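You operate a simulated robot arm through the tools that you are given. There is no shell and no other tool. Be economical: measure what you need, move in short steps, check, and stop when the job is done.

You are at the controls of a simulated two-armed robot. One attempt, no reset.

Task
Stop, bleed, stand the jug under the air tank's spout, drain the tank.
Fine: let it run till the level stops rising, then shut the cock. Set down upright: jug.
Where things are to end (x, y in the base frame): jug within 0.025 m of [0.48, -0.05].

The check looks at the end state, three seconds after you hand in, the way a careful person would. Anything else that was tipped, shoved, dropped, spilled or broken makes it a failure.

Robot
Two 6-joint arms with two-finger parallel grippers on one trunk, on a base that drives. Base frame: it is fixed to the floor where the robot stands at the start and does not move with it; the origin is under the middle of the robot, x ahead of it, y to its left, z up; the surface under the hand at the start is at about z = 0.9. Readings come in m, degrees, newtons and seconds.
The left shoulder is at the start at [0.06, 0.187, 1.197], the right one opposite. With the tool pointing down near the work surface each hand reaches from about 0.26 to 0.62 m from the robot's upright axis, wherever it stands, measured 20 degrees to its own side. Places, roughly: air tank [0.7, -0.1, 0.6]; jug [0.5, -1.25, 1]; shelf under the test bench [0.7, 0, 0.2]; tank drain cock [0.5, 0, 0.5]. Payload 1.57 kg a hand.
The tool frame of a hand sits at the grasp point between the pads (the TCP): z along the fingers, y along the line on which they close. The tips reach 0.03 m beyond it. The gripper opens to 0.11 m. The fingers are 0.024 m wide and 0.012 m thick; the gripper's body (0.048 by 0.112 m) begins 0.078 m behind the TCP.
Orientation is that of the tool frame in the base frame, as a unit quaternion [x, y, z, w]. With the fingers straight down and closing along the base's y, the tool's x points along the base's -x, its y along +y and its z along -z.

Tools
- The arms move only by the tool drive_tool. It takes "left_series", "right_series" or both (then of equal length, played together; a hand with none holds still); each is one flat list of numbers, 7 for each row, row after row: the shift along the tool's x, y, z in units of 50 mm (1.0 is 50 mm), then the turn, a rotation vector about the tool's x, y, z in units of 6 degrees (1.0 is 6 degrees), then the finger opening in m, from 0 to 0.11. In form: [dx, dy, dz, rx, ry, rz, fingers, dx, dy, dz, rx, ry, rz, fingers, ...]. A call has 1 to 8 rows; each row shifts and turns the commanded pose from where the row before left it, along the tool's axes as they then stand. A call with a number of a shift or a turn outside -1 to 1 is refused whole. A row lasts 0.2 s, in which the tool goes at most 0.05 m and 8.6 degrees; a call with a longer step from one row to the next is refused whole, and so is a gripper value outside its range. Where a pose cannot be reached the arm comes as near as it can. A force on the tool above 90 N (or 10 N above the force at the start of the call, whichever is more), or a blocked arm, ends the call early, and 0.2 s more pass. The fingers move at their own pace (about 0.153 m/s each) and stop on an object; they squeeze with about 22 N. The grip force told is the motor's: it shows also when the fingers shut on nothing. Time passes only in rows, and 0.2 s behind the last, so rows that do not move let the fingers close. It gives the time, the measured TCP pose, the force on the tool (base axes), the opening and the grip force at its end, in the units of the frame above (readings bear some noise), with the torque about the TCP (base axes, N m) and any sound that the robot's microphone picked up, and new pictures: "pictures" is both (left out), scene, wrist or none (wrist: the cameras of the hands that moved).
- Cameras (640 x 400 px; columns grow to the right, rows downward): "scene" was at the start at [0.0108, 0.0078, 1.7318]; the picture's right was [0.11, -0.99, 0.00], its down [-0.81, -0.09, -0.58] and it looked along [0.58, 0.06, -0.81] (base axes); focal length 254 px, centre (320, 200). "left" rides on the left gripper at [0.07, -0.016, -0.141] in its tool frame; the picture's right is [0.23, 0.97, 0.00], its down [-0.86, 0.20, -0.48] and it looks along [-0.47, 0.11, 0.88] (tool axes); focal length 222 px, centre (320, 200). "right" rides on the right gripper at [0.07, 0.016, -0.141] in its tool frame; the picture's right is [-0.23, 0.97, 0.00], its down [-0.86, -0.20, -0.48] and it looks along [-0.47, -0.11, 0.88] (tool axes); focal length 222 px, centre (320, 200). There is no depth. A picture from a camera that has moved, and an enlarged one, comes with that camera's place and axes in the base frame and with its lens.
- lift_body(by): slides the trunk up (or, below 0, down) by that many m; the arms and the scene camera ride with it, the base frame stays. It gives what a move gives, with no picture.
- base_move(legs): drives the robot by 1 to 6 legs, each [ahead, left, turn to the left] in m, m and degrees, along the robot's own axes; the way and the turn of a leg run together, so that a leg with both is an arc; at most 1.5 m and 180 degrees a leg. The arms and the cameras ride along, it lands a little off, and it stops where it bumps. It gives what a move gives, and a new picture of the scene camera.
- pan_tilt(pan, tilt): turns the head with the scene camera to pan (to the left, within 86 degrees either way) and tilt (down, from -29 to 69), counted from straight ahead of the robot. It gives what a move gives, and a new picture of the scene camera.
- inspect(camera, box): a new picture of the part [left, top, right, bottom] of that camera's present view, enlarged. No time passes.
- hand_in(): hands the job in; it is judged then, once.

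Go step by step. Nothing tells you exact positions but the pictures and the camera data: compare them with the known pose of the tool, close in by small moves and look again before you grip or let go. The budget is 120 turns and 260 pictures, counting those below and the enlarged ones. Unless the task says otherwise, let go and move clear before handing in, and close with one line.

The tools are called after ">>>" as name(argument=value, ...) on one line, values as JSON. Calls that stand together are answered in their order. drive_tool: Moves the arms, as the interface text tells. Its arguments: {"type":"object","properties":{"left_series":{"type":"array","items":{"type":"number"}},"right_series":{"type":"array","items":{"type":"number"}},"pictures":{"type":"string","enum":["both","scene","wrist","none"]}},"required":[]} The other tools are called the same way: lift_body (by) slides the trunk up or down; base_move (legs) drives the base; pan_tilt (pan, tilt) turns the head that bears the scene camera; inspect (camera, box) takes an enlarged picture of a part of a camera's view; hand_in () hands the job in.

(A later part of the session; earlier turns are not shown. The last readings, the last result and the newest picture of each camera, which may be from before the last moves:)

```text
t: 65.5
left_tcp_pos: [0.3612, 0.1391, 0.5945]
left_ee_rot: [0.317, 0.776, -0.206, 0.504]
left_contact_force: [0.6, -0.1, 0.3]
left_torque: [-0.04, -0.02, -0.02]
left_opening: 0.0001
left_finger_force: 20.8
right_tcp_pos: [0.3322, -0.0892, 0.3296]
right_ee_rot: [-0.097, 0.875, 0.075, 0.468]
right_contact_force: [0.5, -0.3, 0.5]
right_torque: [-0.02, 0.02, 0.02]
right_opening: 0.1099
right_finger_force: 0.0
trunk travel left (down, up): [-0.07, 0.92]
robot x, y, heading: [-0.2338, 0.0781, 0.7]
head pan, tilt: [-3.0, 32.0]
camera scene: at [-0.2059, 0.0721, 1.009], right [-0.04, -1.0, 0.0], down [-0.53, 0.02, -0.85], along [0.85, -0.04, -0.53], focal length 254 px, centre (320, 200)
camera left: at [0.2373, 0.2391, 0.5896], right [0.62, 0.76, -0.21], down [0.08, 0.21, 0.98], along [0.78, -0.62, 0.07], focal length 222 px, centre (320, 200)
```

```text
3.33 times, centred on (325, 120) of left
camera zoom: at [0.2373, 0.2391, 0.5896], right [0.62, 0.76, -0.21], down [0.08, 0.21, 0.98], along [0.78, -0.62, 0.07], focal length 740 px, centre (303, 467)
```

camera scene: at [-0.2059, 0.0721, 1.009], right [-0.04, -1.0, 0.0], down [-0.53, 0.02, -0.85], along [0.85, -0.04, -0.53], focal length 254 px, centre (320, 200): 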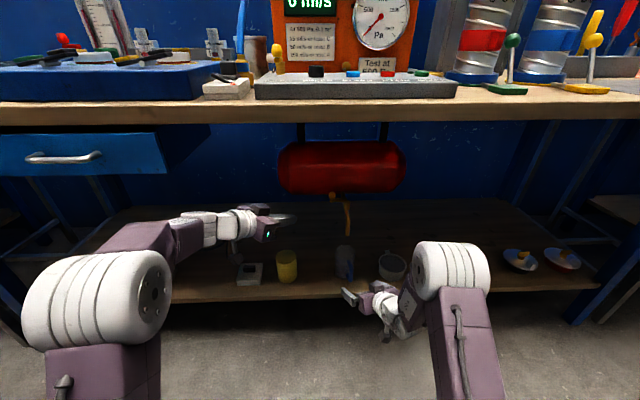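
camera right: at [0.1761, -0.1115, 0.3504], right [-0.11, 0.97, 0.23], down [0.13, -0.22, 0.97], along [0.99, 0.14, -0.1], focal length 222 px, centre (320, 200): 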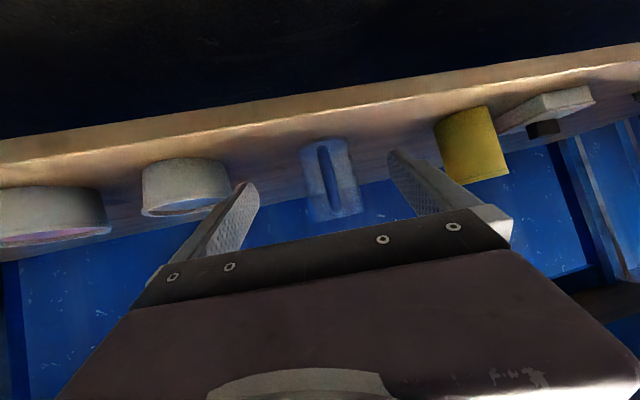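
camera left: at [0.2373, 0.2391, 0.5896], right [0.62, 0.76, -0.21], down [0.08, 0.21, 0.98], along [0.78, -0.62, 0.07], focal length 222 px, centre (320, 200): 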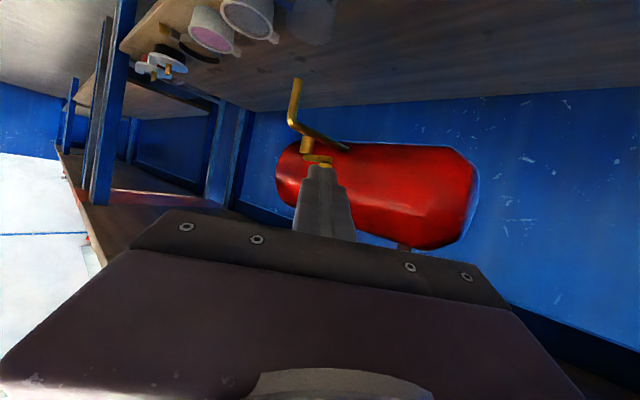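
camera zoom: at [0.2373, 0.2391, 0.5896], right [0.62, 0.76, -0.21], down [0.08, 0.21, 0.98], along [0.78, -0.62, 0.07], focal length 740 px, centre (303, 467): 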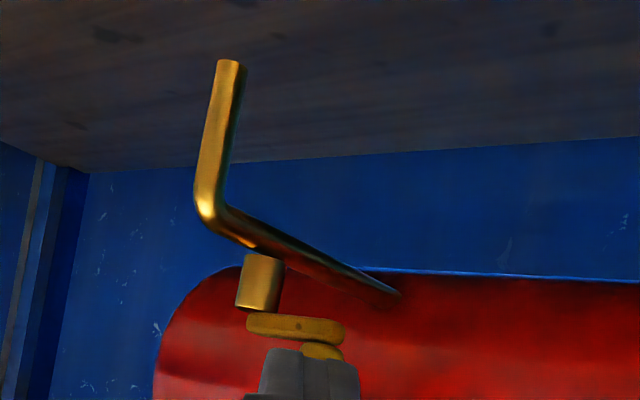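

Triangulated: valve axis (0.536, -0.057), lever at z≈0.537 pointing +y, knob at (0.538, -0.003, 0.56). The pipe runs along x, so open is probably with the lever toward me. I flatten the pitch and move the poker to a stand-off beside the knob.

>>> drive_tool(left_series=[0, 0, 0, 0, -1, 0, 0, 0, 0, 0, 0, -1, 0, 0, 0, 0.28, 0.71, 0, 0, 0, 0, 0, 0.28, 0.71, 0, 0, 0, 0, 0, 0.28, 0.71, 0, 0, 0, 0, 0, 0.28, 0.71, 0, 0, 0, 0, 0, 0, 0, 0, 0, 0, 0])

>>> inspect(camera="scene", box=[240, 170, 380, 275])

>>> inspect(camera="left", box=[220, 60, 400, 200])

```text
t: 67.2
left_tcp_pos: [0.4988, 0.082, 0.5651]
left_ee_rot: [0.295, 0.72, -0.238, 0.581]
left_contact_force: [0.5, -0.4, -0.1]
left_torque: [0.0, -0.02, -0.03]
left_opening: 0.0
left_finger_force: 21.3
right_tcp_pos: [0.3312, -0.0886, 0.3308]
right_ee_rot: [-0.096, 0.875, 0.075, 0.468]
right_contact_force: [0.9, -0.2, 0.1]
right_torque: [0.02, 0.01, 0.01]
right_opening: 0.11
right_finger_force: 0.1
trunk travel left (down, up): [-0.07, 0.92]
robot x, y, heading: [-0.2366, 0.077, 0.6]
head pan, tilt: [-3.0, 32.0]
camera scene: at [-0.2058, 0.0722, 1.009], right [-0.04, -1.0, 0.0], down [-0.53, 0.02, -0.85], along [0.85, -0.04, -0.53], focal length 254 px, centre (320, 200)
camera left: at [0.3787, 0.1787, 0.5275], right [0.65, 0.73, -0.22], down [-0.07, 0.35, 0.94], along [0.76, -0.59, 0.27], focal length 222 px, centre (320, 200)
```

scene: 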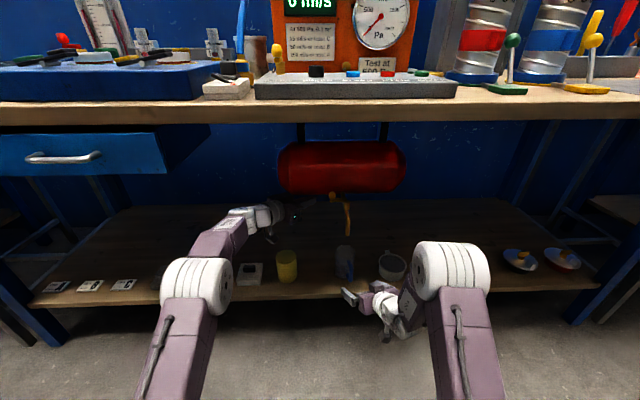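
left: 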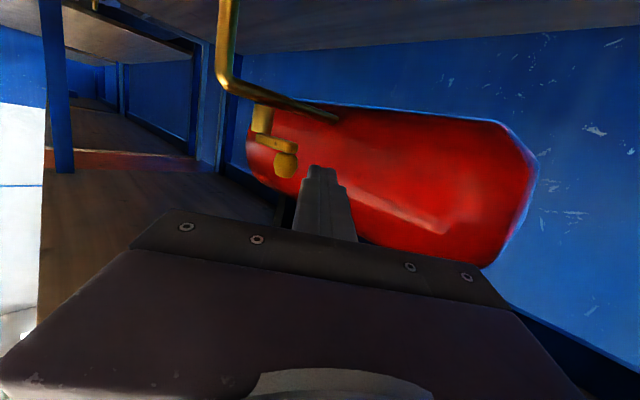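

```text
3.81 times, centred on (310, 222) of scene
camera zoom: at [-0.2058, 0.0722, 1.009], right [-0.04, -1.0, 0.0], down [-0.53, 0.02, -0.85], along [0.85, -0.04, -0.53], focal length 969 px, centre (358, 114)
```

zoom: 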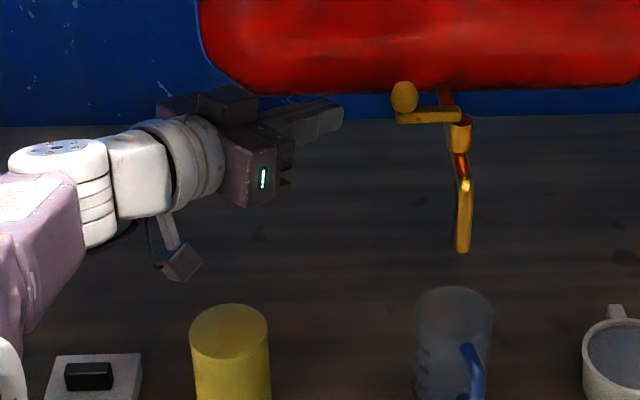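

```text
2.86 times, centred on (310, 130) of left
camera zoom: at [0.3787, 0.1787, 0.5275], right [0.65, 0.73, -0.22], down [-0.07, 0.35, 0.94], along [0.76, -0.59, 0.27], focal length 635 px, centre (349, 400)
```

zoom: 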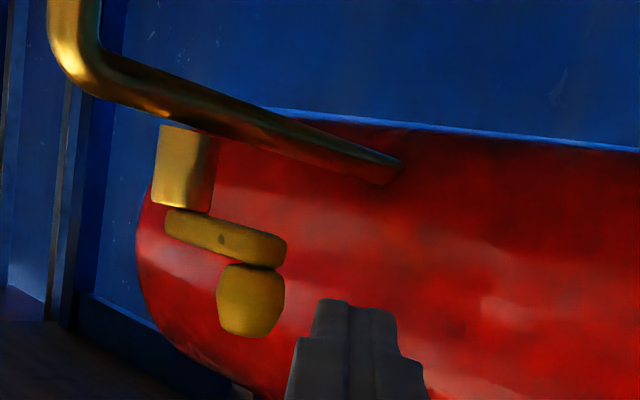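

The close view confirms the knob at (0.539, -0.003, 0.564). I slide the poker along its far side, about 1 cm clear of it and just above the bar.

>>> drive_tool(left_series=[-0.157, 0.013, 0.507, 0, 0, 0, 0, -0.157, 0.013, 0.507, 0, 0, 0, 0, -0.157, 0.013, 0.507, 0, 0, 0, 0, 0, 0, 0, 0, 0, 0, 0], pictures="wrist")

>>> inspect(camera="scene", box=[290, 170, 370, 230])

```text
t: 68.2
left_tcp_pos: [0.5282, 0.047, 0.5655]
left_ee_rot: [0.294, 0.719, -0.238, 0.583]
left_contact_force: [0.1, 0.1, -0.8]
left_torque: [0.0, 0.0, -0.03]
left_opening: 0.0001
left_finger_force: 22.1
left hand out of reach, approached as far as the arm can: row 2, 3
right_tcp_pos: [0.3318, -0.0887, 0.3312]
right_ee_rot: [-0.097, 0.875, 0.076, 0.467]
right_contact_force: [-0.3, 0.2, 0.9]
right_torque: [-0.01, 0.01, -0.02]
right_opening: 0.11
right_finger_force: 0.1
trunk travel left (down, up): [-0.07, 0.92]
robot x, y, heading: [-0.2357, 0.0763, 0.6]
head pan, tilt: [-3.0, 32.0]
camera left: at [0.4072, 0.1441, 0.5272], right [0.65, 0.73, -0.22], down [-0.07, 0.35, 0.94], along [0.76, -0.59, 0.27], focal length 222 px, centre (320, 200)
```

left: 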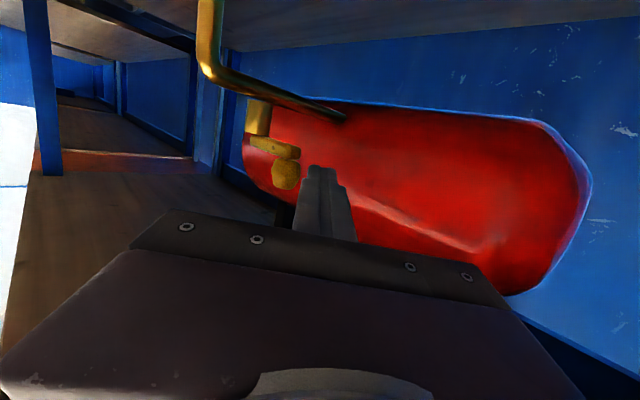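

```text
6.67 times, centred on (330, 200) of scene
camera zoom: at [-0.2059, 0.0722, 1.009], right [-0.04, -1.0, 0.0], down [-0.53, 0.02, -0.85], along [0.85, -0.04, -0.53], focal length 1695 px, centre (253, 200)
```

zoom: 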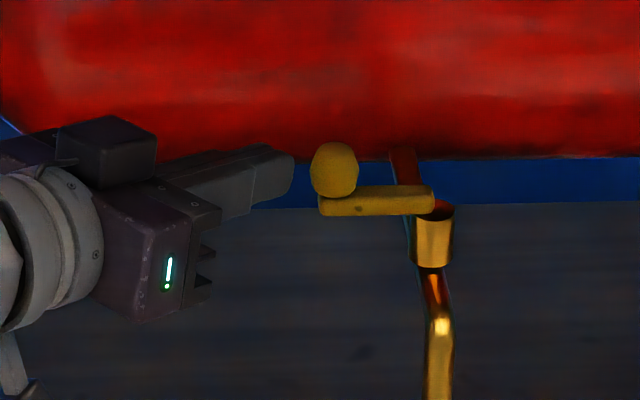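

The left arm runs out of reach. I pull the poker back, lift the right hand away from the jug, and then drive the base 7 cm forward.

>>> drive_tool(left_series=[0, 0, -0.6, 0, 0, 0, 0, 0, 0, -0.6, 0, 0, 0, 0, 0, 0, 0, 0, 0, 0, 0, 0, 0, 0, 0, 0, 0, 0, 0, 0, 0, 0, 0, 0, 0, 0, 0, 0, 0, 0, 0, 0], right_series=[-0.2, -0.1, -0.5, 0, 0, 0, 0.11, -0.458, -0.37, -0.414, 0, 0, 0, 0.08, -0.458, -0.37, -0.414, 0, 0, 0, 0.05, -0.458, -0.37, -0.414, 0, 0, 0, 0.05, -0.458, -0.37, -0.414, 0, 0, 0, 0.05, -0.458, -0.37, -0.414, 0, 0, 0, 0.05], pictures="scene")

```text
t: 69.5
left_tcp_pos: [0.5227, 0.0872, 0.5851]
left_ee_rot: [0.296, 0.719, -0.239, 0.581]
left_contact_force: [-0.1, 0.2, -0.5]
left_torque: [0.01, 0.0, -0.02]
left_opening: 0.0
left_finger_force: 21.5
left hand out of reach, approached as far as the arm can: row 1, 2
right_tcp_pos: [0.3173, -0.1999, 0.5014]
right_ee_rot: [-0.097, 0.875, 0.071, 0.469]
right_contact_force: [0.8, -0.6, 0.4]
right_torque: [0.03, -0.04, -0.03]
right_opening: 0.05
right_finger_force: 0.0
trunk travel left (down, up): [-0.07, 0.92]
robot x, y, heading: [-0.2325, 0.0765, 0.4]
head pan, tilt: [-3.0, 32.0]
camera scene: at [-0.2059, 0.0722, 1.009], right [-0.04, -1.0, 0.0], down [-0.53, 0.02, -0.85], along [0.85, -0.04, -0.53], focal length 254 px, centre (320, 200)
```

scene: 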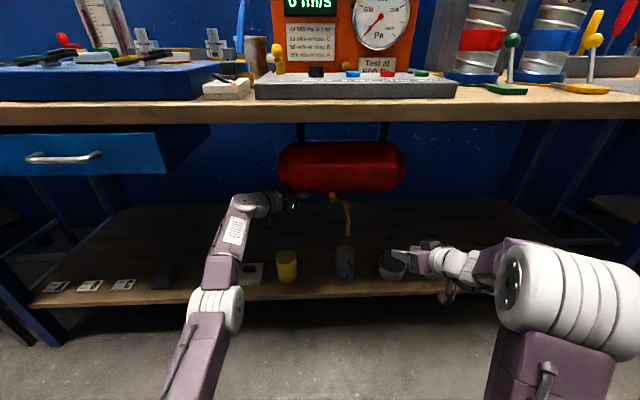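

>>> base_move(legs=[[0.08, 0, 0]])

>>> inspect(camera="left", box=[0, 0, 640, 400])

```text
t: 70.6
left_tcp_pos: [0.6038, 0.0881, 0.5848]
left_ee_rot: [0.294, 0.72, -0.238, 0.582]
left_contact_force: [0.2, 0.4, 0.4]
left_torque: [-0.01, -0.01, 0.0]
left_opening: 0.0001
left_finger_force: 21.3
right_tcp_pos: [0.3974, -0.1987, 0.4997]
right_ee_rot: [-0.098, 0.874, 0.072, 0.47]
right_contact_force: [0.5, -0.1, -0.5]
right_torque: [-0.01, 0.0, 0.02]
right_opening: 0.0502
right_finger_force: 0.1
trunk travel left (down, up): [-0.07, 0.92]
robot x, y, heading: [-0.1458, 0.0785, 0.9]
head pan, tilt: [-3.0, 32.0]
camera scene: at [-0.1251, 0.0729, 1.009], right [-0.04, -1.0, 0.0], down [-0.53, 0.02, -0.85], along [0.85, -0.04, -0.53], focal length 254 px, centre (320, 200)
```

scene: 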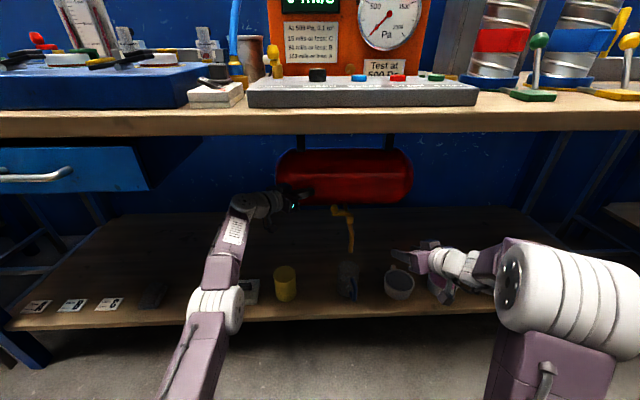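

```text
1.00 times, centred on (320, 200) of left (not enlarged: the box is as wide or as high as the picture)
camera zoom: at [0.4844, 0.1846, 0.5466], right [0.65, 0.73, -0.22], down [-0.07, 0.35, 0.94], along [0.76, -0.59, 0.27], focal length 222 px, centre (320, 200)
```

zoom: 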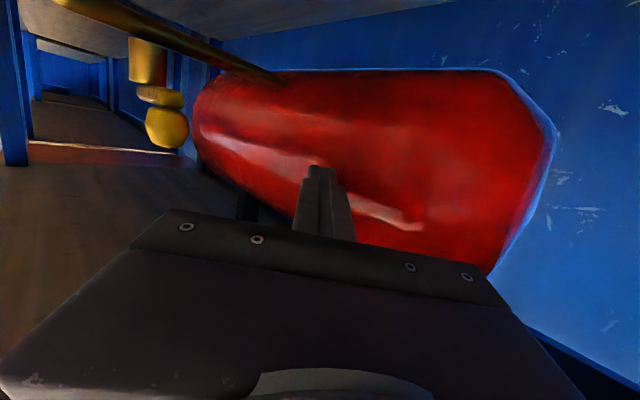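

Now in reach, but the poker is near the tank face. I shift it sideways toward the knob in two stages.

>>> drive_tool(left_series=[0.07, -0.4, 0, 0, 0, 0, 0, 0.07, -0.4, 0, 0, 0, 0, 0, 0, 0, 0, 0, 0, 0, 0], pictures="none")

>>> inspect(camera="left", box=[100, 40, 400, 240])

```text
t: 71.4
left_tcp_pos: [0.603, 0.0589, 0.5817]
left_ee_rot: [0.296, 0.719, -0.24, 0.581]
left_contact_force: [0.3, 0.7, -0.9]
left_torque: [-0.01, 0.0, 0.01]
left_opening: 0.0
left_finger_force: 22.0
left hand out of reach, approached as far as the arm can: row 1, 2
right_tcp_pos: [0.3975, -0.1992, 0.5001]
right_ee_rot: [-0.098, 0.874, 0.072, 0.47]
right_contact_force: [0.1, -0.7, 0.3]
right_torque: [0.03, 0.01, -0.02]
right_opening: 0.0499
right_finger_force: 0.0
trunk travel left (down, up): [-0.07, 0.92]
robot x, y, heading: [-0.1532, 0.0758, 0.8]
head pan, tilt: [-3.0, 32.0]
```

```text
2.00 times, centred on (250, 140) of left
camera zoom: at [0.4833, 0.156, 0.5446], right [0.65, 0.73, -0.22], down [-0.06, 0.35, 0.94], along [0.76, -0.6, 0.27], focal length 444 px, centre (460, 320)
```

zoom: 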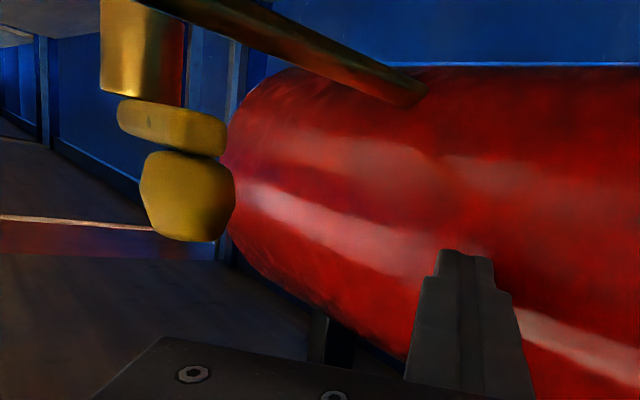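

Near full extension; I retract the poker, drive another 7 cm closer, and check the reading before approaching again.

>>> drive_tool(left_series=[0, 0, -0.6, 0, 0, 0, 0, 0, 0, -0.6, 0, 0, 0, 0, 0, 0, 0, 0, 0, 0, 0], pictures="none")

>>> base_move(legs=[[0.07, 0, 0]])

```text
t: 72.2
left_tcp_pos: [0.5999, 0.0993, 0.6039]
left_ee_rot: [0.295, 0.72, -0.239, 0.581]
left_contact_force: [0.4, 0.0, -0.2]
left_torque: [-0.02, -0.01, 0.0]
left_opening: 0.0
left_finger_force: 21.0
left hand out of reach, approached as far as the arm can: row 1, 2
right_tcp_pos: [0.3971, -0.1979, 0.5009]
right_ee_rot: [-0.097, 0.874, 0.071, 0.471]
right_contact_force: [0.2, -0.5, -0.5]
right_torque: [0.01, 0.03, -0.02]
right_opening: 0.0501
right_finger_force: 0.1
trunk travel left (down, up): [-0.07, 0.92]
robot x, y, heading: [-0.151, 0.078, 0.5]
head pan, tilt: [-3.0, 32.0]
```

```text
t: 73.0
left_tcp_pos: [0.6108, 0.0999, 0.607]
left_ee_rot: [0.304, 0.718, -0.248, 0.575]
left_contact_force: [-20.6, 6.0, 4.0]
left_torque: [0.04, 0.23, -0.07]
left_opening: 0.0001
left_finger_force: 21.3
right_tcp_pos: [0.4168, -0.1955, 0.5027]
right_ee_rot: [-0.098, 0.874, 0.072, 0.47]
right_contact_force: [-0.1, 0.2, -0.4]
right_torque: [0.0, 0.02, -0.01]
right_opening: 0.0502
right_finger_force: 0.0
trunk travel left (down, up): [-0.07, 0.92]
robot x, y, heading: [-0.1383, 0.078, 0.9]
head pan, tilt: [-3.0, 32.0]
stopped in leg 1: the force on the tool passed its limit at 148 N (the readings are from after the stop); the commanded pose is now the measured one
camera scene: at [-0.1097, 0.0741, 1.0091], right [-0.04, -1.0, 0.0], down [-0.53, 0.02, -0.85], along [0.85, -0.03, -0.53], focal length 254 px, centre (320, 200)
```

scene: 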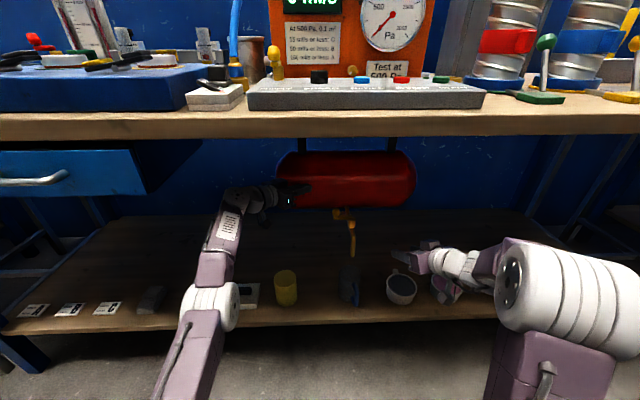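

The poker touched the tank face; I back straight off and check that nothing moved.

>>> base_move(legs=[[-0.1, 0, 0]])

>>> inspect(camera="scene", box=[240, 130, 440, 290])

```text
t: 74.2
left_tcp_pos: [0.5118, 0.0982, 0.603]
left_ee_rot: [0.303, 0.72, -0.247, 0.574]
left_contact_force: [0.2, 1.0, -1.1]
left_torque: [0.01, 0.0, 0.04]
left_opening: 0.0
left_finger_force: 21.8
right_tcp_pos: [0.3174, -0.1976, 0.5004]
right_ee_rot: [-0.098, 0.875, 0.073, 0.469]
right_contact_force: [0.5, -0.4, -0.5]
right_torque: [0.02, 0.0, 0.0]
right_opening: 0.0498
right_finger_force: 0.0
trunk travel left (down, up): [-0.07, 0.92]
robot x, y, heading: [-0.2378, 0.0731, 0.9]
head pan, tilt: [-3.0, 32.0]
camera scene: at [-0.2068, 0.0721, 1.0091], right [-0.04, -1.0, 0.0], down [-0.53, 0.02, -0.85], along [0.85, -0.03, -0.53], focal length 254 px, centre (320, 200)
```

scene: 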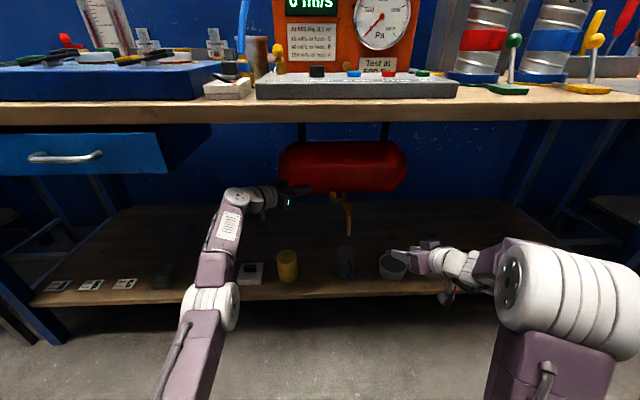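

```text
2.50 times, centred on (340, 210) of scene
camera zoom: at [-0.2068, 0.0721, 1.0091], right [-0.04, -1.0, 0.0], down [-0.53, 0.02, -0.85], along [0.85, -0.03, -0.53], focal length 636 px, centre (270, 175)
```

zoom: 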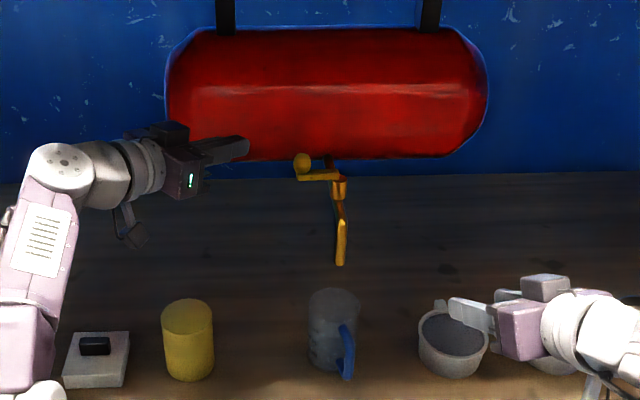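

The tank and its fittings are unmoved. I fold the left arm back 0.13 m so that the base can come closer.

>>> drive_tool(left_series=[0.25, -0.468, -0.41, 0, 0, 0, 0, 0.25, -0.468, -0.41, 0, 0, 0, 0, 0.25, -0.468, -0.41, 0, 0, 0, 0, 0.25, -0.468, -0.41, 0, 0, 0, 0, 0, 0, 0, 0, 0, 0, 0], pictures="none")

```text
t: 75.4
left_tcp_pos: [0.3824, 0.0977, 0.574]
left_ee_rot: [0.302, 0.719, -0.247, 0.575]
left_contact_force: [-0.1, -0.3, 0.1]
left_torque: [0.03, -0.01, 0.01]
left_opening: 0.0003
left_finger_force: 21.3
left hand out of reach, approached as far as the arm can: row 1
right_tcp_pos: [0.3182, -0.1979, 0.5005]
right_ee_rot: [-0.098, 0.875, 0.072, 0.469]
right_contact_force: [0.3, -0.3, -0.1]
right_torque: [-0.01, 0.02, 0.01]
right_opening: 0.0502
right_finger_force: 0.0
trunk travel left (down, up): [-0.07, 0.92]
robot x, y, heading: [-0.2348, 0.0763, 0.7]
head pan, tilt: [-3.0, 32.0]
```

Good. Driving the base 0.11 m forward; the poker will stop short of the knob.

>>> base_move(legs=[[0.11, 0, 0]])

>>> inspect(camera="left", box=[200, 40, 400, 200])

```text
t: 76.6
left_tcp_pos: [0.4921, 0.0987, 0.5733]
left_ee_rot: [0.303, 0.719, -0.247, 0.575]
left_contact_force: [0.2, -0.2, 0.0]
left_torque: [0.0, 0.02, 0.0]
left_opening: 0.0001
left_finger_force: 21.2
right_tcp_pos: [0.4269, -0.1954, 0.5002]
right_ee_rot: [-0.098, 0.874, 0.072, 0.47]
right_contact_force: [1.0, -0.5, 0.7]
right_torque: [0.03, 0.03, -0.01]
right_opening: 0.0502
right_finger_force: 0.0
trunk travel left (down, up): [-0.07, 0.92]
robot x, y, heading: [-0.121, 0.0791, 0.6]
head pan, tilt: [-3.0, 32.0]
camera scene: at [-0.0964, 0.0736, 1.009], right [-0.04, -1.0, 0.0], down [-0.53, 0.02, -0.85], along [0.85, -0.03, -0.53], focal length 254 px, centre (320, 200)
```

scene: 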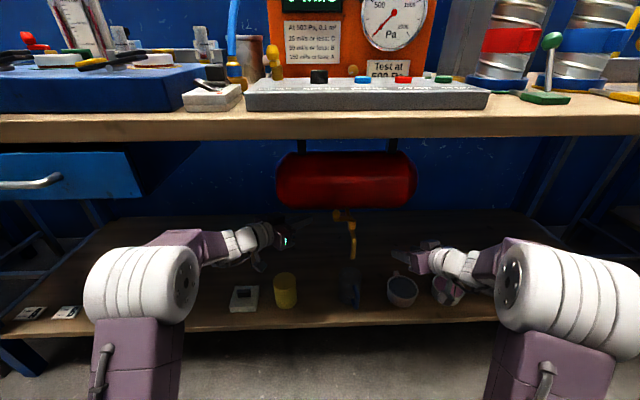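

```text
2.50 times, centred on (300, 120) of left
camera zoom: at [0.3748, 0.1991, 0.5367], right [0.66, 0.71, -0.23], down [-0.05, 0.34, 0.94], along [0.75, -0.61, 0.26], focal length 555 px, centre (370, 400)
```

zoom: 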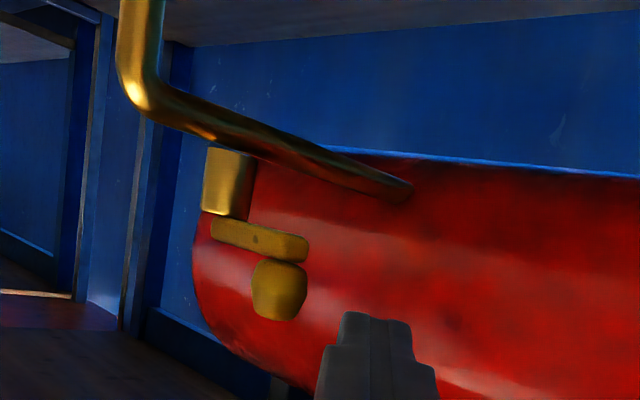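

The arm is comfortably folded now and the knob reads (0.541, -0.003, 0.565). Sliding the poker in past the knob's far side.

>>> drive_tool(left_series=[-0.104, -0.011, 0.483, 0, 0, 0, 0, -0.104, -0.011, 0.483, 0, 0, 0, 0, -0.104, -0.011, 0.483, 0, 0, 0, 0, -0.104, -0.011, 0.483, 0, 0, 0, 0, 0, 0, 0, 0, 0, 0, 0], pictures="wrist")

>>> inspect(camera="scene", box=[290, 180, 390, 255])

```text
t: 77.8
left_tcp_pos: [0.56, 0.0266, 0.5715]
left_ee_rot: [0.303, 0.72, -0.247, 0.573]
left_contact_force: [-0.2, -0.1, 0.4]
left_torque: [0.0, -0.03, 0.02]
left_opening: 0.0
left_finger_force: 21.9
right_tcp_pos: [0.4272, -0.1962, 0.5]
right_ee_rot: [-0.098, 0.875, 0.072, 0.469]
right_contact_force: [1.8, -0.4, -0.3]
right_torque: [0.0, 0.02, 0.0]
right_opening: 0.0503
right_finger_force: 0.0
trunk travel left (down, up): [-0.07, 0.92]
robot x, y, heading: [-0.1253, 0.0763, 0.6]
head pan, tilt: [-3.0, 32.0]
camera left: at [0.4416, 0.127, 0.536], right [0.66, 0.71, -0.23], down [-0.05, 0.34, 0.94], along [0.75, -0.61, 0.26], focal length 222 px, centre (320, 200)
```

left: 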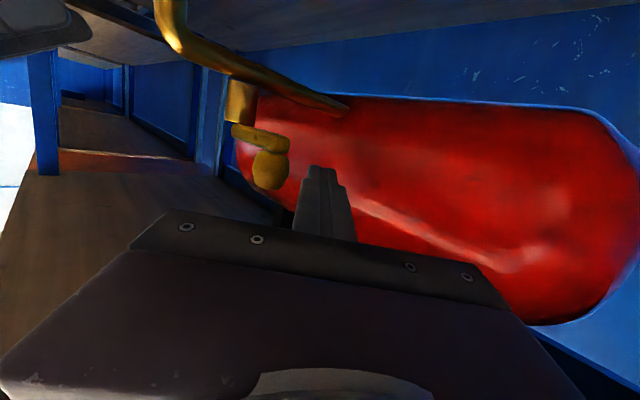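

```text
5.33 times, centred on (340, 218) of scene
camera zoom: at [-0.0963, 0.0735, 1.009], right [-0.04, -1.0, 0.0], down [-0.53, 0.02, -0.85], along [0.85, -0.03, -0.53], focal length 1356 px, centre (213, 107)
```

zoom: 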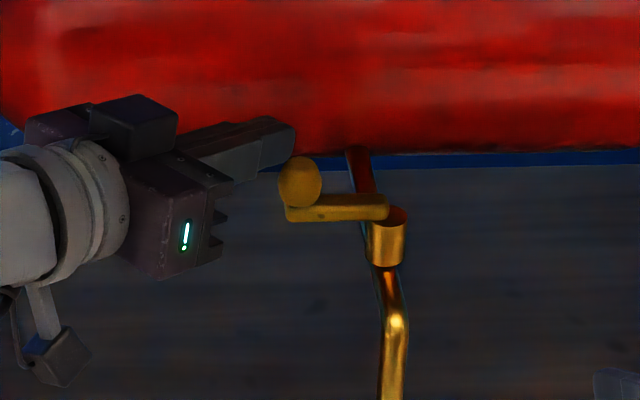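

The poker tip is 2 cm past the knob on its far side. I now draw it along the first 30° of the arc, pulling the lever toward me, in small steps.

>>> drive_tool(left_series=[0.005, -0.191, -0.084, 0, 0, 0, 0, 0.005, -0.191, -0.084, 0, 0, 0, 0, 0.005, -0.191, -0.084, 0, 0, 0, 0, 0.005, -0.191, -0.084, 0, 0, 0, 0, 0, 0, 0, 0, 0, 0, 0], pictures="wrist")

>>> inspect(camera="scene", box=[290, 180, 390, 255])

```text
t: 79.0
left_tcp_pos: [0.5199, 0.0115, 0.5747]
left_ee_rot: [0.304, 0.719, -0.248, 0.574]
left_contact_force: [0.6, -0.3, -0.3]
left_torque: [0.0, 0.0, -0.01]
left_opening: 0.0
left_finger_force: 21.3
right_tcp_pos: [0.4266, -0.1972, 0.5009]
right_ee_rot: [-0.097, 0.875, 0.071, 0.469]
right_contact_force: [0.6, 0.2, -0.1]
right_torque: [0.02, 0.03, -0.01]
right_opening: 0.05
right_finger_force: 0.1
trunk travel left (down, up): [-0.07, 0.92]
robot x, y, heading: [-0.1238, 0.0801, 0.8]
head pan, tilt: [-3.0, 32.0]
camera left: at [0.4022, 0.1111, 0.5391], right [0.67, 0.71, -0.23], down [-0.05, 0.35, 0.94], along [0.74, -0.61, 0.26], focal length 222 px, centre (320, 200)
```

left: 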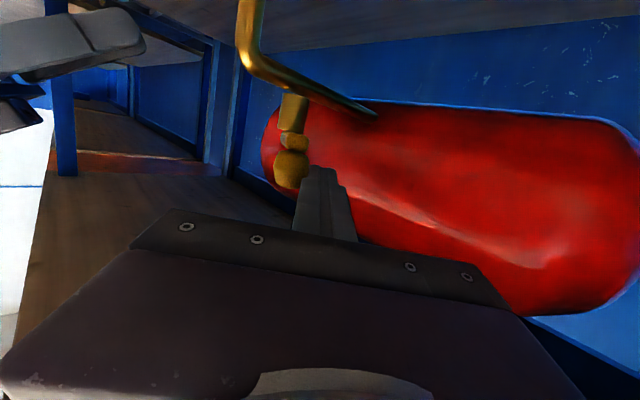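

```text
5.33 times, centred on (340, 218) of scene
camera zoom: at [-0.0964, 0.0733, 1.0091], right [-0.04, -1.0, 0.0], down [-0.53, 0.02, -0.85], along [0.85, -0.03, -0.53], focal length 1356 px, centre (213, 107)
```

zoom: 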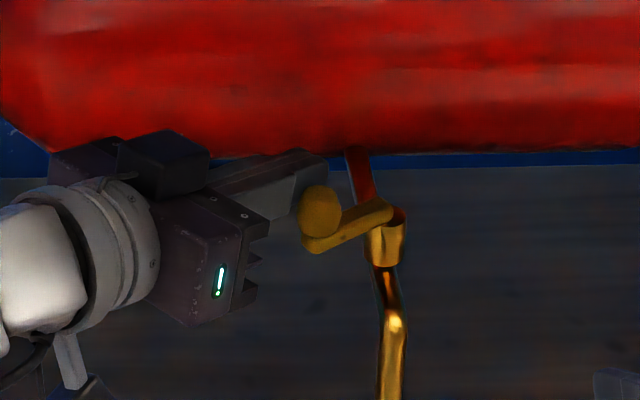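

The lever follows freely, about 35° round with no flow yet. Continuing along the arc to 90°.

>>> drive_tool(left_series=[0, -0.18, 0.005, 0, 0, 0, 0, 0, -0.18, 0.005, 0, 0, 0, 0, 0, -0.18, 0.005, 0, 0, 0, 0, -0.02, -0.158, 0.095, 0, 0, 0, 0, -0.02, -0.158, 0.095, 0, 0, 0, 0, -0.02, -0.158, 0.095, 0, 0, 0, 0, 0, 0, 0, 0, 0, 0, 0], pictures="wrist")

>>> inspect(camera="scene", box=[270, 180, 430, 300])

```text
t: 80.6
left_tcp_pos: [0.4945, -0.0323, 0.5747]
left_ee_rot: [0.302, 0.72, -0.247, 0.574]
left_contact_force: [3.4, 6.5, 0.1]
left_torque: [0.07, -0.04, 0.06]
left_opening: 0.0002
left_finger_force: 21.5
right_tcp_pos: [0.4271, -0.1953, 0.5007]
right_ee_rot: [-0.099, 0.875, 0.072, 0.469]
right_contact_force: [-0.3, 0.1, 0.5]
right_torque: [0.0, 0.0, -0.02]
right_opening: 0.0499
right_finger_force: 0.1
trunk travel left (down, up): [-0.07, 0.92]
robot x, y, heading: [-0.1241, 0.0809, 0.7]
head pan, tilt: [-3.0, 32.0]
camera left: at [0.3769, 0.0663, 0.5388], right [0.66, 0.71, -0.23], down [-0.05, 0.35, 0.94], along [0.75, -0.61, 0.26], focal length 222 px, centre (320, 200)
```

left: 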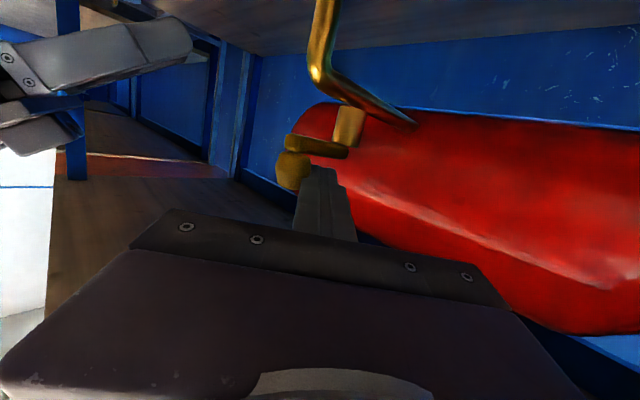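

```text
3.33 times, centred on (350, 240) of scene
camera zoom: at [-0.0961, 0.0741, 1.009], right [-0.04, -1.0, 0.0], down [-0.53, 0.02, -0.85], along [0.85, -0.03, -0.53], focal length 848 px, centre (220, 67)
```

zoom: 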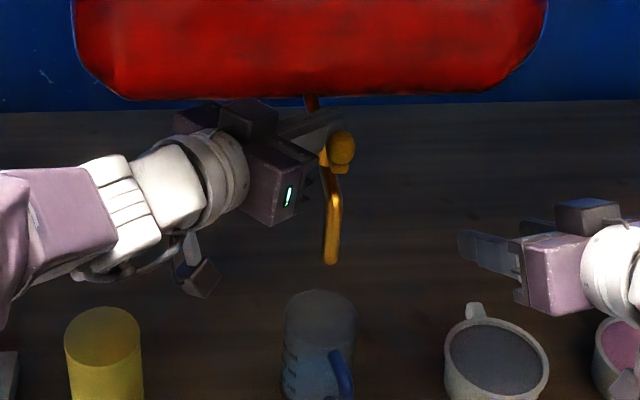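

The lever is against its stop at about 90°. I let a moment pass and check for flow.

>>> drive_tool(left_series=[0, 0, 0, 0, 0, 0, 0, 0, 0, 0, 0, 0, 0, 0, 0, 0, 0, 0, 0, 0, 0, 0, 0, 0, 0, 0, 0, 0], pictures="none")

>>> inspect(camera="scene", box=[310, 210, 390, 300])

```text
t: 81.6
left_tcp_pos: [0.4949, -0.034, 0.5749]
left_ee_rot: [0.303, 0.719, -0.248, 0.574]
left_contact_force: [6.8, 7.5, 0.0]
left_torque: [0.08, -0.14, 0.07]
left_opening: 0.0
left_finger_force: 21.4
right_tcp_pos: [0.4282, -0.1972, 0.5007]
right_ee_rot: [-0.098, 0.875, 0.072, 0.469]
right_contact_force: [0.1, 0.6, -0.8]
right_torque: [0.02, 0.03, 0.03]
right_opening: 0.0502
right_finger_force: 0.0
trunk travel left (down, up): [-0.07, 0.92]
robot x, y, heading: [-0.125, 0.0795, 0.9]
head pan, tilt: [-3.0, 32.0]
```

```text
4.44 times, centred on (350, 255) of scene
camera zoom: at [-0.0958, 0.0742, 1.009], right [-0.04, -1.0, 0.0], down [-0.53, 0.02, -0.85], along [0.85, -0.03, -0.53], focal length 1130 px, centre (187, -44)
```

zoom: 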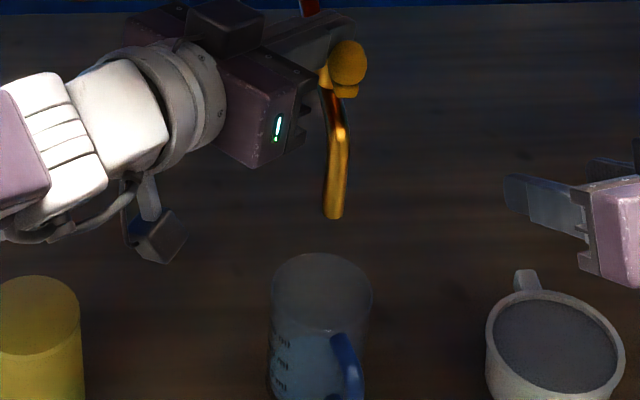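

The jug's lower part looks bluer and the stripes are visible, possibly filling. I tilt the head for a better look.

>>> pan_tilt(pan=-9, tilt=45)

>>> inspect(camera="scene", box=[270, 140, 350, 230])

```text
t: 82.3
left_tcp_pos: [0.4952, -0.0335, 0.5746]
left_ee_rot: [0.302, 0.719, -0.247, 0.575]
left_contact_force: [8.6, 9.0, 1.7]
left_torque: [0.08, -0.09, 0.12]
left_opening: 0.0
left_finger_force: 21.2
right_tcp_pos: [0.4277, -0.1974, 0.5011]
right_ee_rot: [-0.099, 0.874, 0.072, 0.469]
right_contact_force: [0.3, -0.3, 0.0]
right_torque: [0.01, 0.02, 0.0]
right_opening: 0.05
right_finger_force: 0.2
trunk travel left (down, up): [-0.07, 0.92]
robot x, y, heading: [-0.1258, 0.0771, 0.8]
head pan, tilt: [-9.0, 45.0]
camera scene: at [-0.1048, 0.0661, 0.9896], right [-0.14, -0.99, 0.0], down [-0.7, 0.1, -0.71], along [0.7, -0.1, -0.71], focal length 254 px, centre (320, 200)
```

scene: 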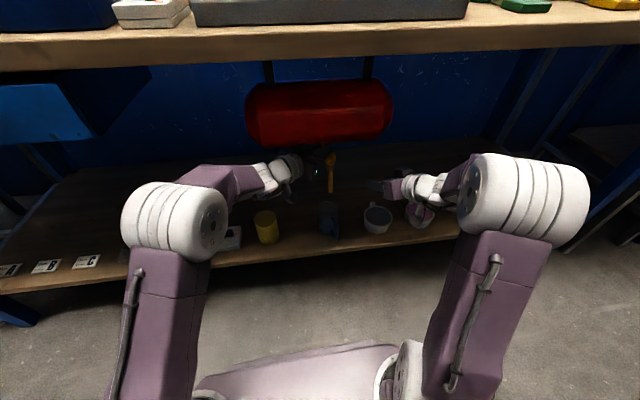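

```text
4.44 times, centred on (310, 185) of scene
camera zoom: at [-0.1048, 0.0661, 0.9896], right [-0.14, -0.99, 0.0], down [-0.7, 0.1, -0.71], along [0.7, -0.1, -0.71], focal length 1130 px, centre (364, 267)
```

zoom: 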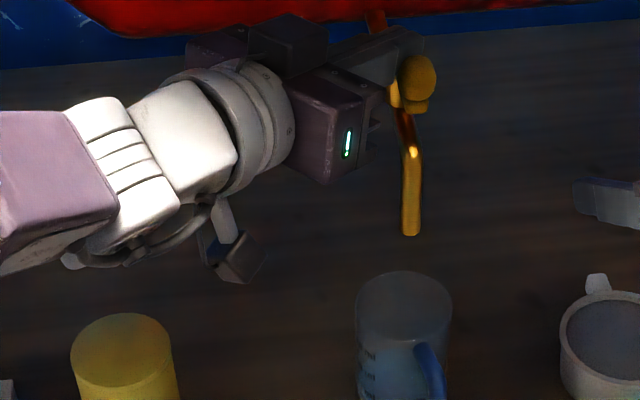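

>>> inspect(camera="scene", box=[305, 180, 355, 245])

>>> drive_tool(left_series=[0, 0, 0, 0, 0, 0, 0, 0, 0, 0, 0, 0, 0, 0, 0, 0, 0, 0, 0, 0, 0, 0, 0, 0, 0, 0, 0, 0, 0, 0, 0, 0, 0, 0, 0, 0, 0, 0, 0, 0, 0, 0, 0, 0, 0, 0, 0, 0, 0, 0, 0, 0, 0, 0, 0, 0], pictures="none")

>>> inspect(camera="scene", box=[305, 180, 355, 245])

```text
6.15 times, centred on (330, 212) of scene
camera zoom: at [-0.1048, 0.0661, 0.9896], right [-0.14, -0.99, 0.0], down [-0.7, 0.1, -0.71], along [0.7, -0.1, -0.71], focal length 1565 px, centre (258, 123)
```

zoom: 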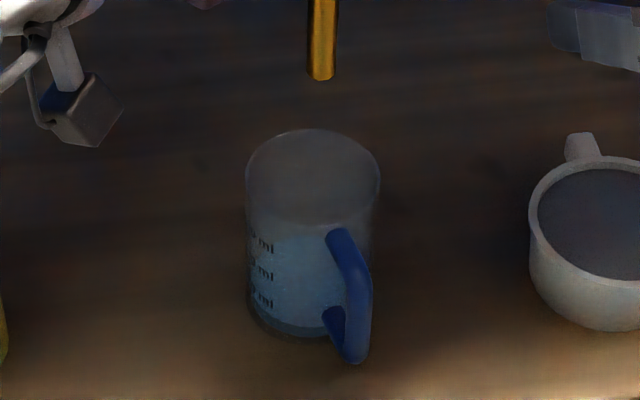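

```text
t: 84.1
left_tcp_pos: [0.4954, -0.034, 0.574]
left_ee_rot: [0.302, 0.72, -0.247, 0.574]
left_contact_force: [9.6, 9.8, 0.7]
left_torque: [0.11, -0.1, 0.08]
left_opening: 0.0
left_finger_force: 21.0
right_tcp_pos: [0.4272, -0.1958, 0.5004]
right_ee_rot: [-0.099, 0.875, 0.072, 0.468]
right_contact_force: [-0.2, 0.4, 0.2]
right_torque: [0.0, 0.02, -0.01]
right_opening: 0.0499
right_finger_force: 0.0
trunk travel left (down, up): [-0.07, 0.92]
robot x, y, heading: [-0.1255, 0.0764, 0.8]
head pan, tilt: [-9.0, 45.0]
```

```text
6.15 times, centred on (330, 212) of scene
camera zoom: at [-0.1047, 0.0662, 0.9896], right [-0.14, -0.99, 0.0], down [-0.7, 0.1, -0.71], along [0.7, -0.1, -0.71], focal length 1565 px, centre (258, 123)
```

zoom: 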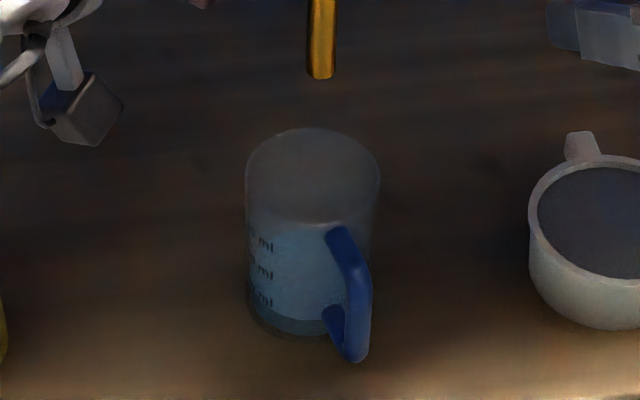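

There seems to be a dark layer at the bottom that is rising slowly. I wait and compare.

>>> drive_tool(left_series=[0, 0, 0, 0, 0, 0, 0, 0, 0, 0, 0, 0, 0, 0, 0, 0, 0, 0, 0, 0, 0, 0, 0, 0, 0, 0, 0, 0, 0, 0, 0, 0, 0, 0, 0, 0, 0, 0, 0, 0, 0, 0, 0, 0, 0, 0, 0, 0, 0, 0, 0, 0, 0, 0, 0, 0], pictures="none")

>>> drive_tool(left_series=[0, 0, 0, 0, 0, 0, 0, 0, 0, 0, 0, 0, 0, 0, 0, 0, 0, 0, 0, 0, 0, 0, 0, 0, 0, 0, 0, 0, 0, 0, 0, 0, 0, 0, 0, 0, 0, 0, 0, 0, 0, 0, 0, 0, 0, 0, 0, 0, 0, 0, 0, 0, 0, 0, 0, 0], pictures="none")

>>> inspect(camera="scene", box=[305, 180, 355, 245])

```text
t: 85.9
left_tcp_pos: [0.4945, -0.0337, 0.575]
left_ee_rot: [0.303, 0.72, -0.247, 0.574]
left_contact_force: [8.9, 9.6, 0.3]
left_torque: [0.14, -0.16, 0.05]
left_opening: 0.0
left_finger_force: 21.2
right_tcp_pos: [0.4266, -0.1966, 0.5001]
right_ee_rot: [-0.099, 0.875, 0.072, 0.469]
right_contact_force: [0.5, -0.1, 0.6]
right_torque: [0.01, 0.01, -0.04]
right_opening: 0.0501
right_finger_force: 0.1
trunk travel left (down, up): [-0.07, 0.92]
robot x, y, heading: [-0.124, 0.0798, 0.7]
head pan, tilt: [-9.0, 45.0]
```

```text
t: 87.7
left_tcp_pos: [0.4947, -0.0343, 0.5739]
left_ee_rot: [0.302, 0.72, -0.247, 0.574]
left_contact_force: [9.4, 9.5, 0.9]
left_torque: [0.12, -0.11, 0.08]
left_opening: 0.0004
left_finger_force: 20.9
right_tcp_pos: [0.4277, -0.1966, 0.5003]
right_ee_rot: [-0.099, 0.875, 0.072, 0.468]
right_contact_force: [0.8, 0.1, 1.3]
right_torque: [0.01, -0.01, 0.0]
right_opening: 0.0501
right_finger_force: 0.0
trunk travel left (down, up): [-0.07, 0.92]
robot x, y, heading: [-0.1247, 0.0783, 0.9]
head pan, tilt: [-9.0, 45.0]
```

```text
6.15 times, centred on (330, 212) of scene
camera zoom: at [-0.1046, 0.0662, 0.9896], right [-0.14, -0.99, 0.0], down [-0.7, 0.1, -0.71], along [0.7, -0.1, -0.71], focal length 1565 px, centre (258, 123)
```

zoom: 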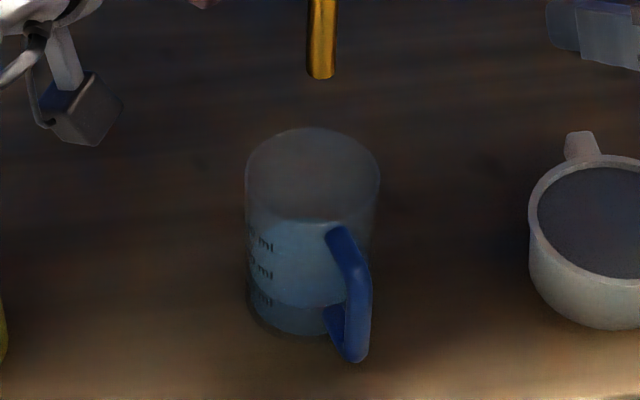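

The level is rising steadily (now near the 100 ml mark). I keep waiting and watching.

>>> drive_tool(left_series=[0, 0, 0, 0, 0, 0, 0, 0, 0, 0, 0, 0, 0, 0, 0, 0, 0, 0, 0, 0, 0, 0, 0, 0, 0, 0, 0, 0, 0, 0, 0, 0, 0, 0, 0, 0, 0, 0, 0, 0, 0, 0, 0, 0, 0, 0, 0, 0, 0, 0, 0, 0, 0, 0, 0, 0], pictures="none")

>>> drive_tool(left_series=[0, 0, 0, 0, 0, 0, 0, 0, 0, 0, 0, 0, 0, 0, 0, 0, 0, 0, 0, 0, 0, 0, 0, 0, 0, 0, 0, 0, 0, 0, 0, 0, 0, 0, 0, 0, 0, 0, 0, 0, 0, 0, 0, 0, 0, 0, 0, 0, 0, 0, 0, 0, 0, 0, 0, 0], pictures="none")

>>> drive_tool(left_series=[0, 0, 0, 0, 0, 0, 0, 0, 0, 0, 0, 0, 0, 0, 0, 0, 0, 0, 0, 0, 0, 0, 0, 0, 0, 0, 0, 0, 0, 0, 0, 0, 0, 0, 0, 0, 0, 0, 0, 0, 0, 0, 0, 0, 0, 0, 0, 0, 0, 0, 0, 0, 0, 0, 0, 0], pictures="none")

>>> inspect(camera="scene", box=[305, 180, 355, 245])

```text
t: 89.5
left_tcp_pos: [0.4948, -0.0338, 0.5754]
left_ee_rot: [0.302, 0.72, -0.247, 0.574]
left_contact_force: [9.5, 8.8, -0.1]
left_torque: [0.1, -0.1, 0.09]
left_opening: 0.0
left_finger_force: 21.2
right_tcp_pos: [0.4284, -0.1962, 0.5008]
right_ee_rot: [-0.099, 0.875, 0.072, 0.469]
right_contact_force: [-0.7, -0.5, 0.0]
right_torque: [-0.03, 0.01, 0.0]
right_opening: 0.0502
right_finger_force: 0.0
trunk travel left (down, up): [-0.07, 0.92]
robot x, y, heading: [-0.1246, 0.0759, 0.8]
head pan, tilt: [-9.0, 45.0]
```

```text
t: 91.3
left_tcp_pos: [0.4937, -0.0333, 0.5758]
left_ee_rot: [0.302, 0.72, -0.247, 0.573]
left_contact_force: [8.9, 9.0, -0.5]
left_torque: [0.09, -0.12, 0.07]
left_opening: 0.0001
left_finger_force: 21.7
right_tcp_pos: [0.4274, -0.1961, 0.501]
right_ee_rot: [-0.099, 0.875, 0.072, 0.468]
right_contact_force: [0.0, 1.0, -0.1]
right_torque: [-0.02, -0.02, 0.02]
right_opening: 0.05
right_finger_force: 0.2
trunk travel left (down, up): [-0.07, 0.92]
robot x, y, heading: [-0.1229, 0.0778, 0.7]
head pan, tilt: [-9.0, 45.0]
```

```text
t: 93.1
left_tcp_pos: [0.4957, -0.034, 0.5747]
left_ee_rot: [0.302, 0.72, -0.246, 0.574]
left_contact_force: [9.2, 8.9, -0.1]
left_torque: [0.09, -0.11, 0.11]
left_opening: 0.0002
left_finger_force: 21.1
right_tcp_pos: [0.4276, -0.1962, 0.5007]
right_ee_rot: [-0.099, 0.875, 0.072, 0.469]
right_contact_force: [0.0, -0.7, 0.0]
right_torque: [0.0, -0.02, -0.01]
right_opening: 0.0501
right_finger_force: 0.1
trunk travel left (down, up): [-0.07, 0.92]
robot x, y, heading: [-0.1239, 0.0773, 0.9]
head pan, tilt: [-9.0, 45.0]
```

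```text
6.15 times, centred on (330, 212) of scene
camera zoom: at [-0.1046, 0.0662, 0.9896], right [-0.14, -0.99, 0.0], down [-0.7, 0.1, -0.71], along [0.7, -0.1, -0.71], focal length 1565 px, centre (258, 123)
```

zoom: 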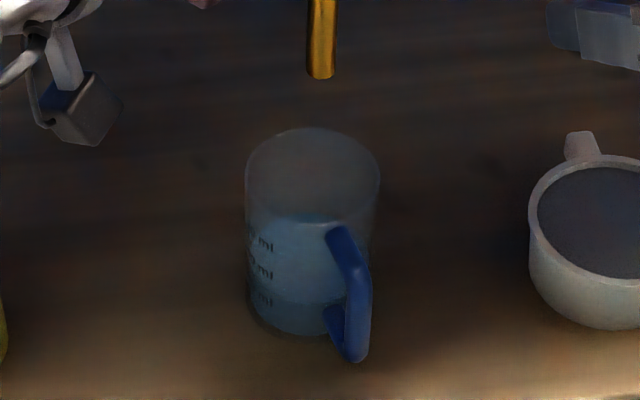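

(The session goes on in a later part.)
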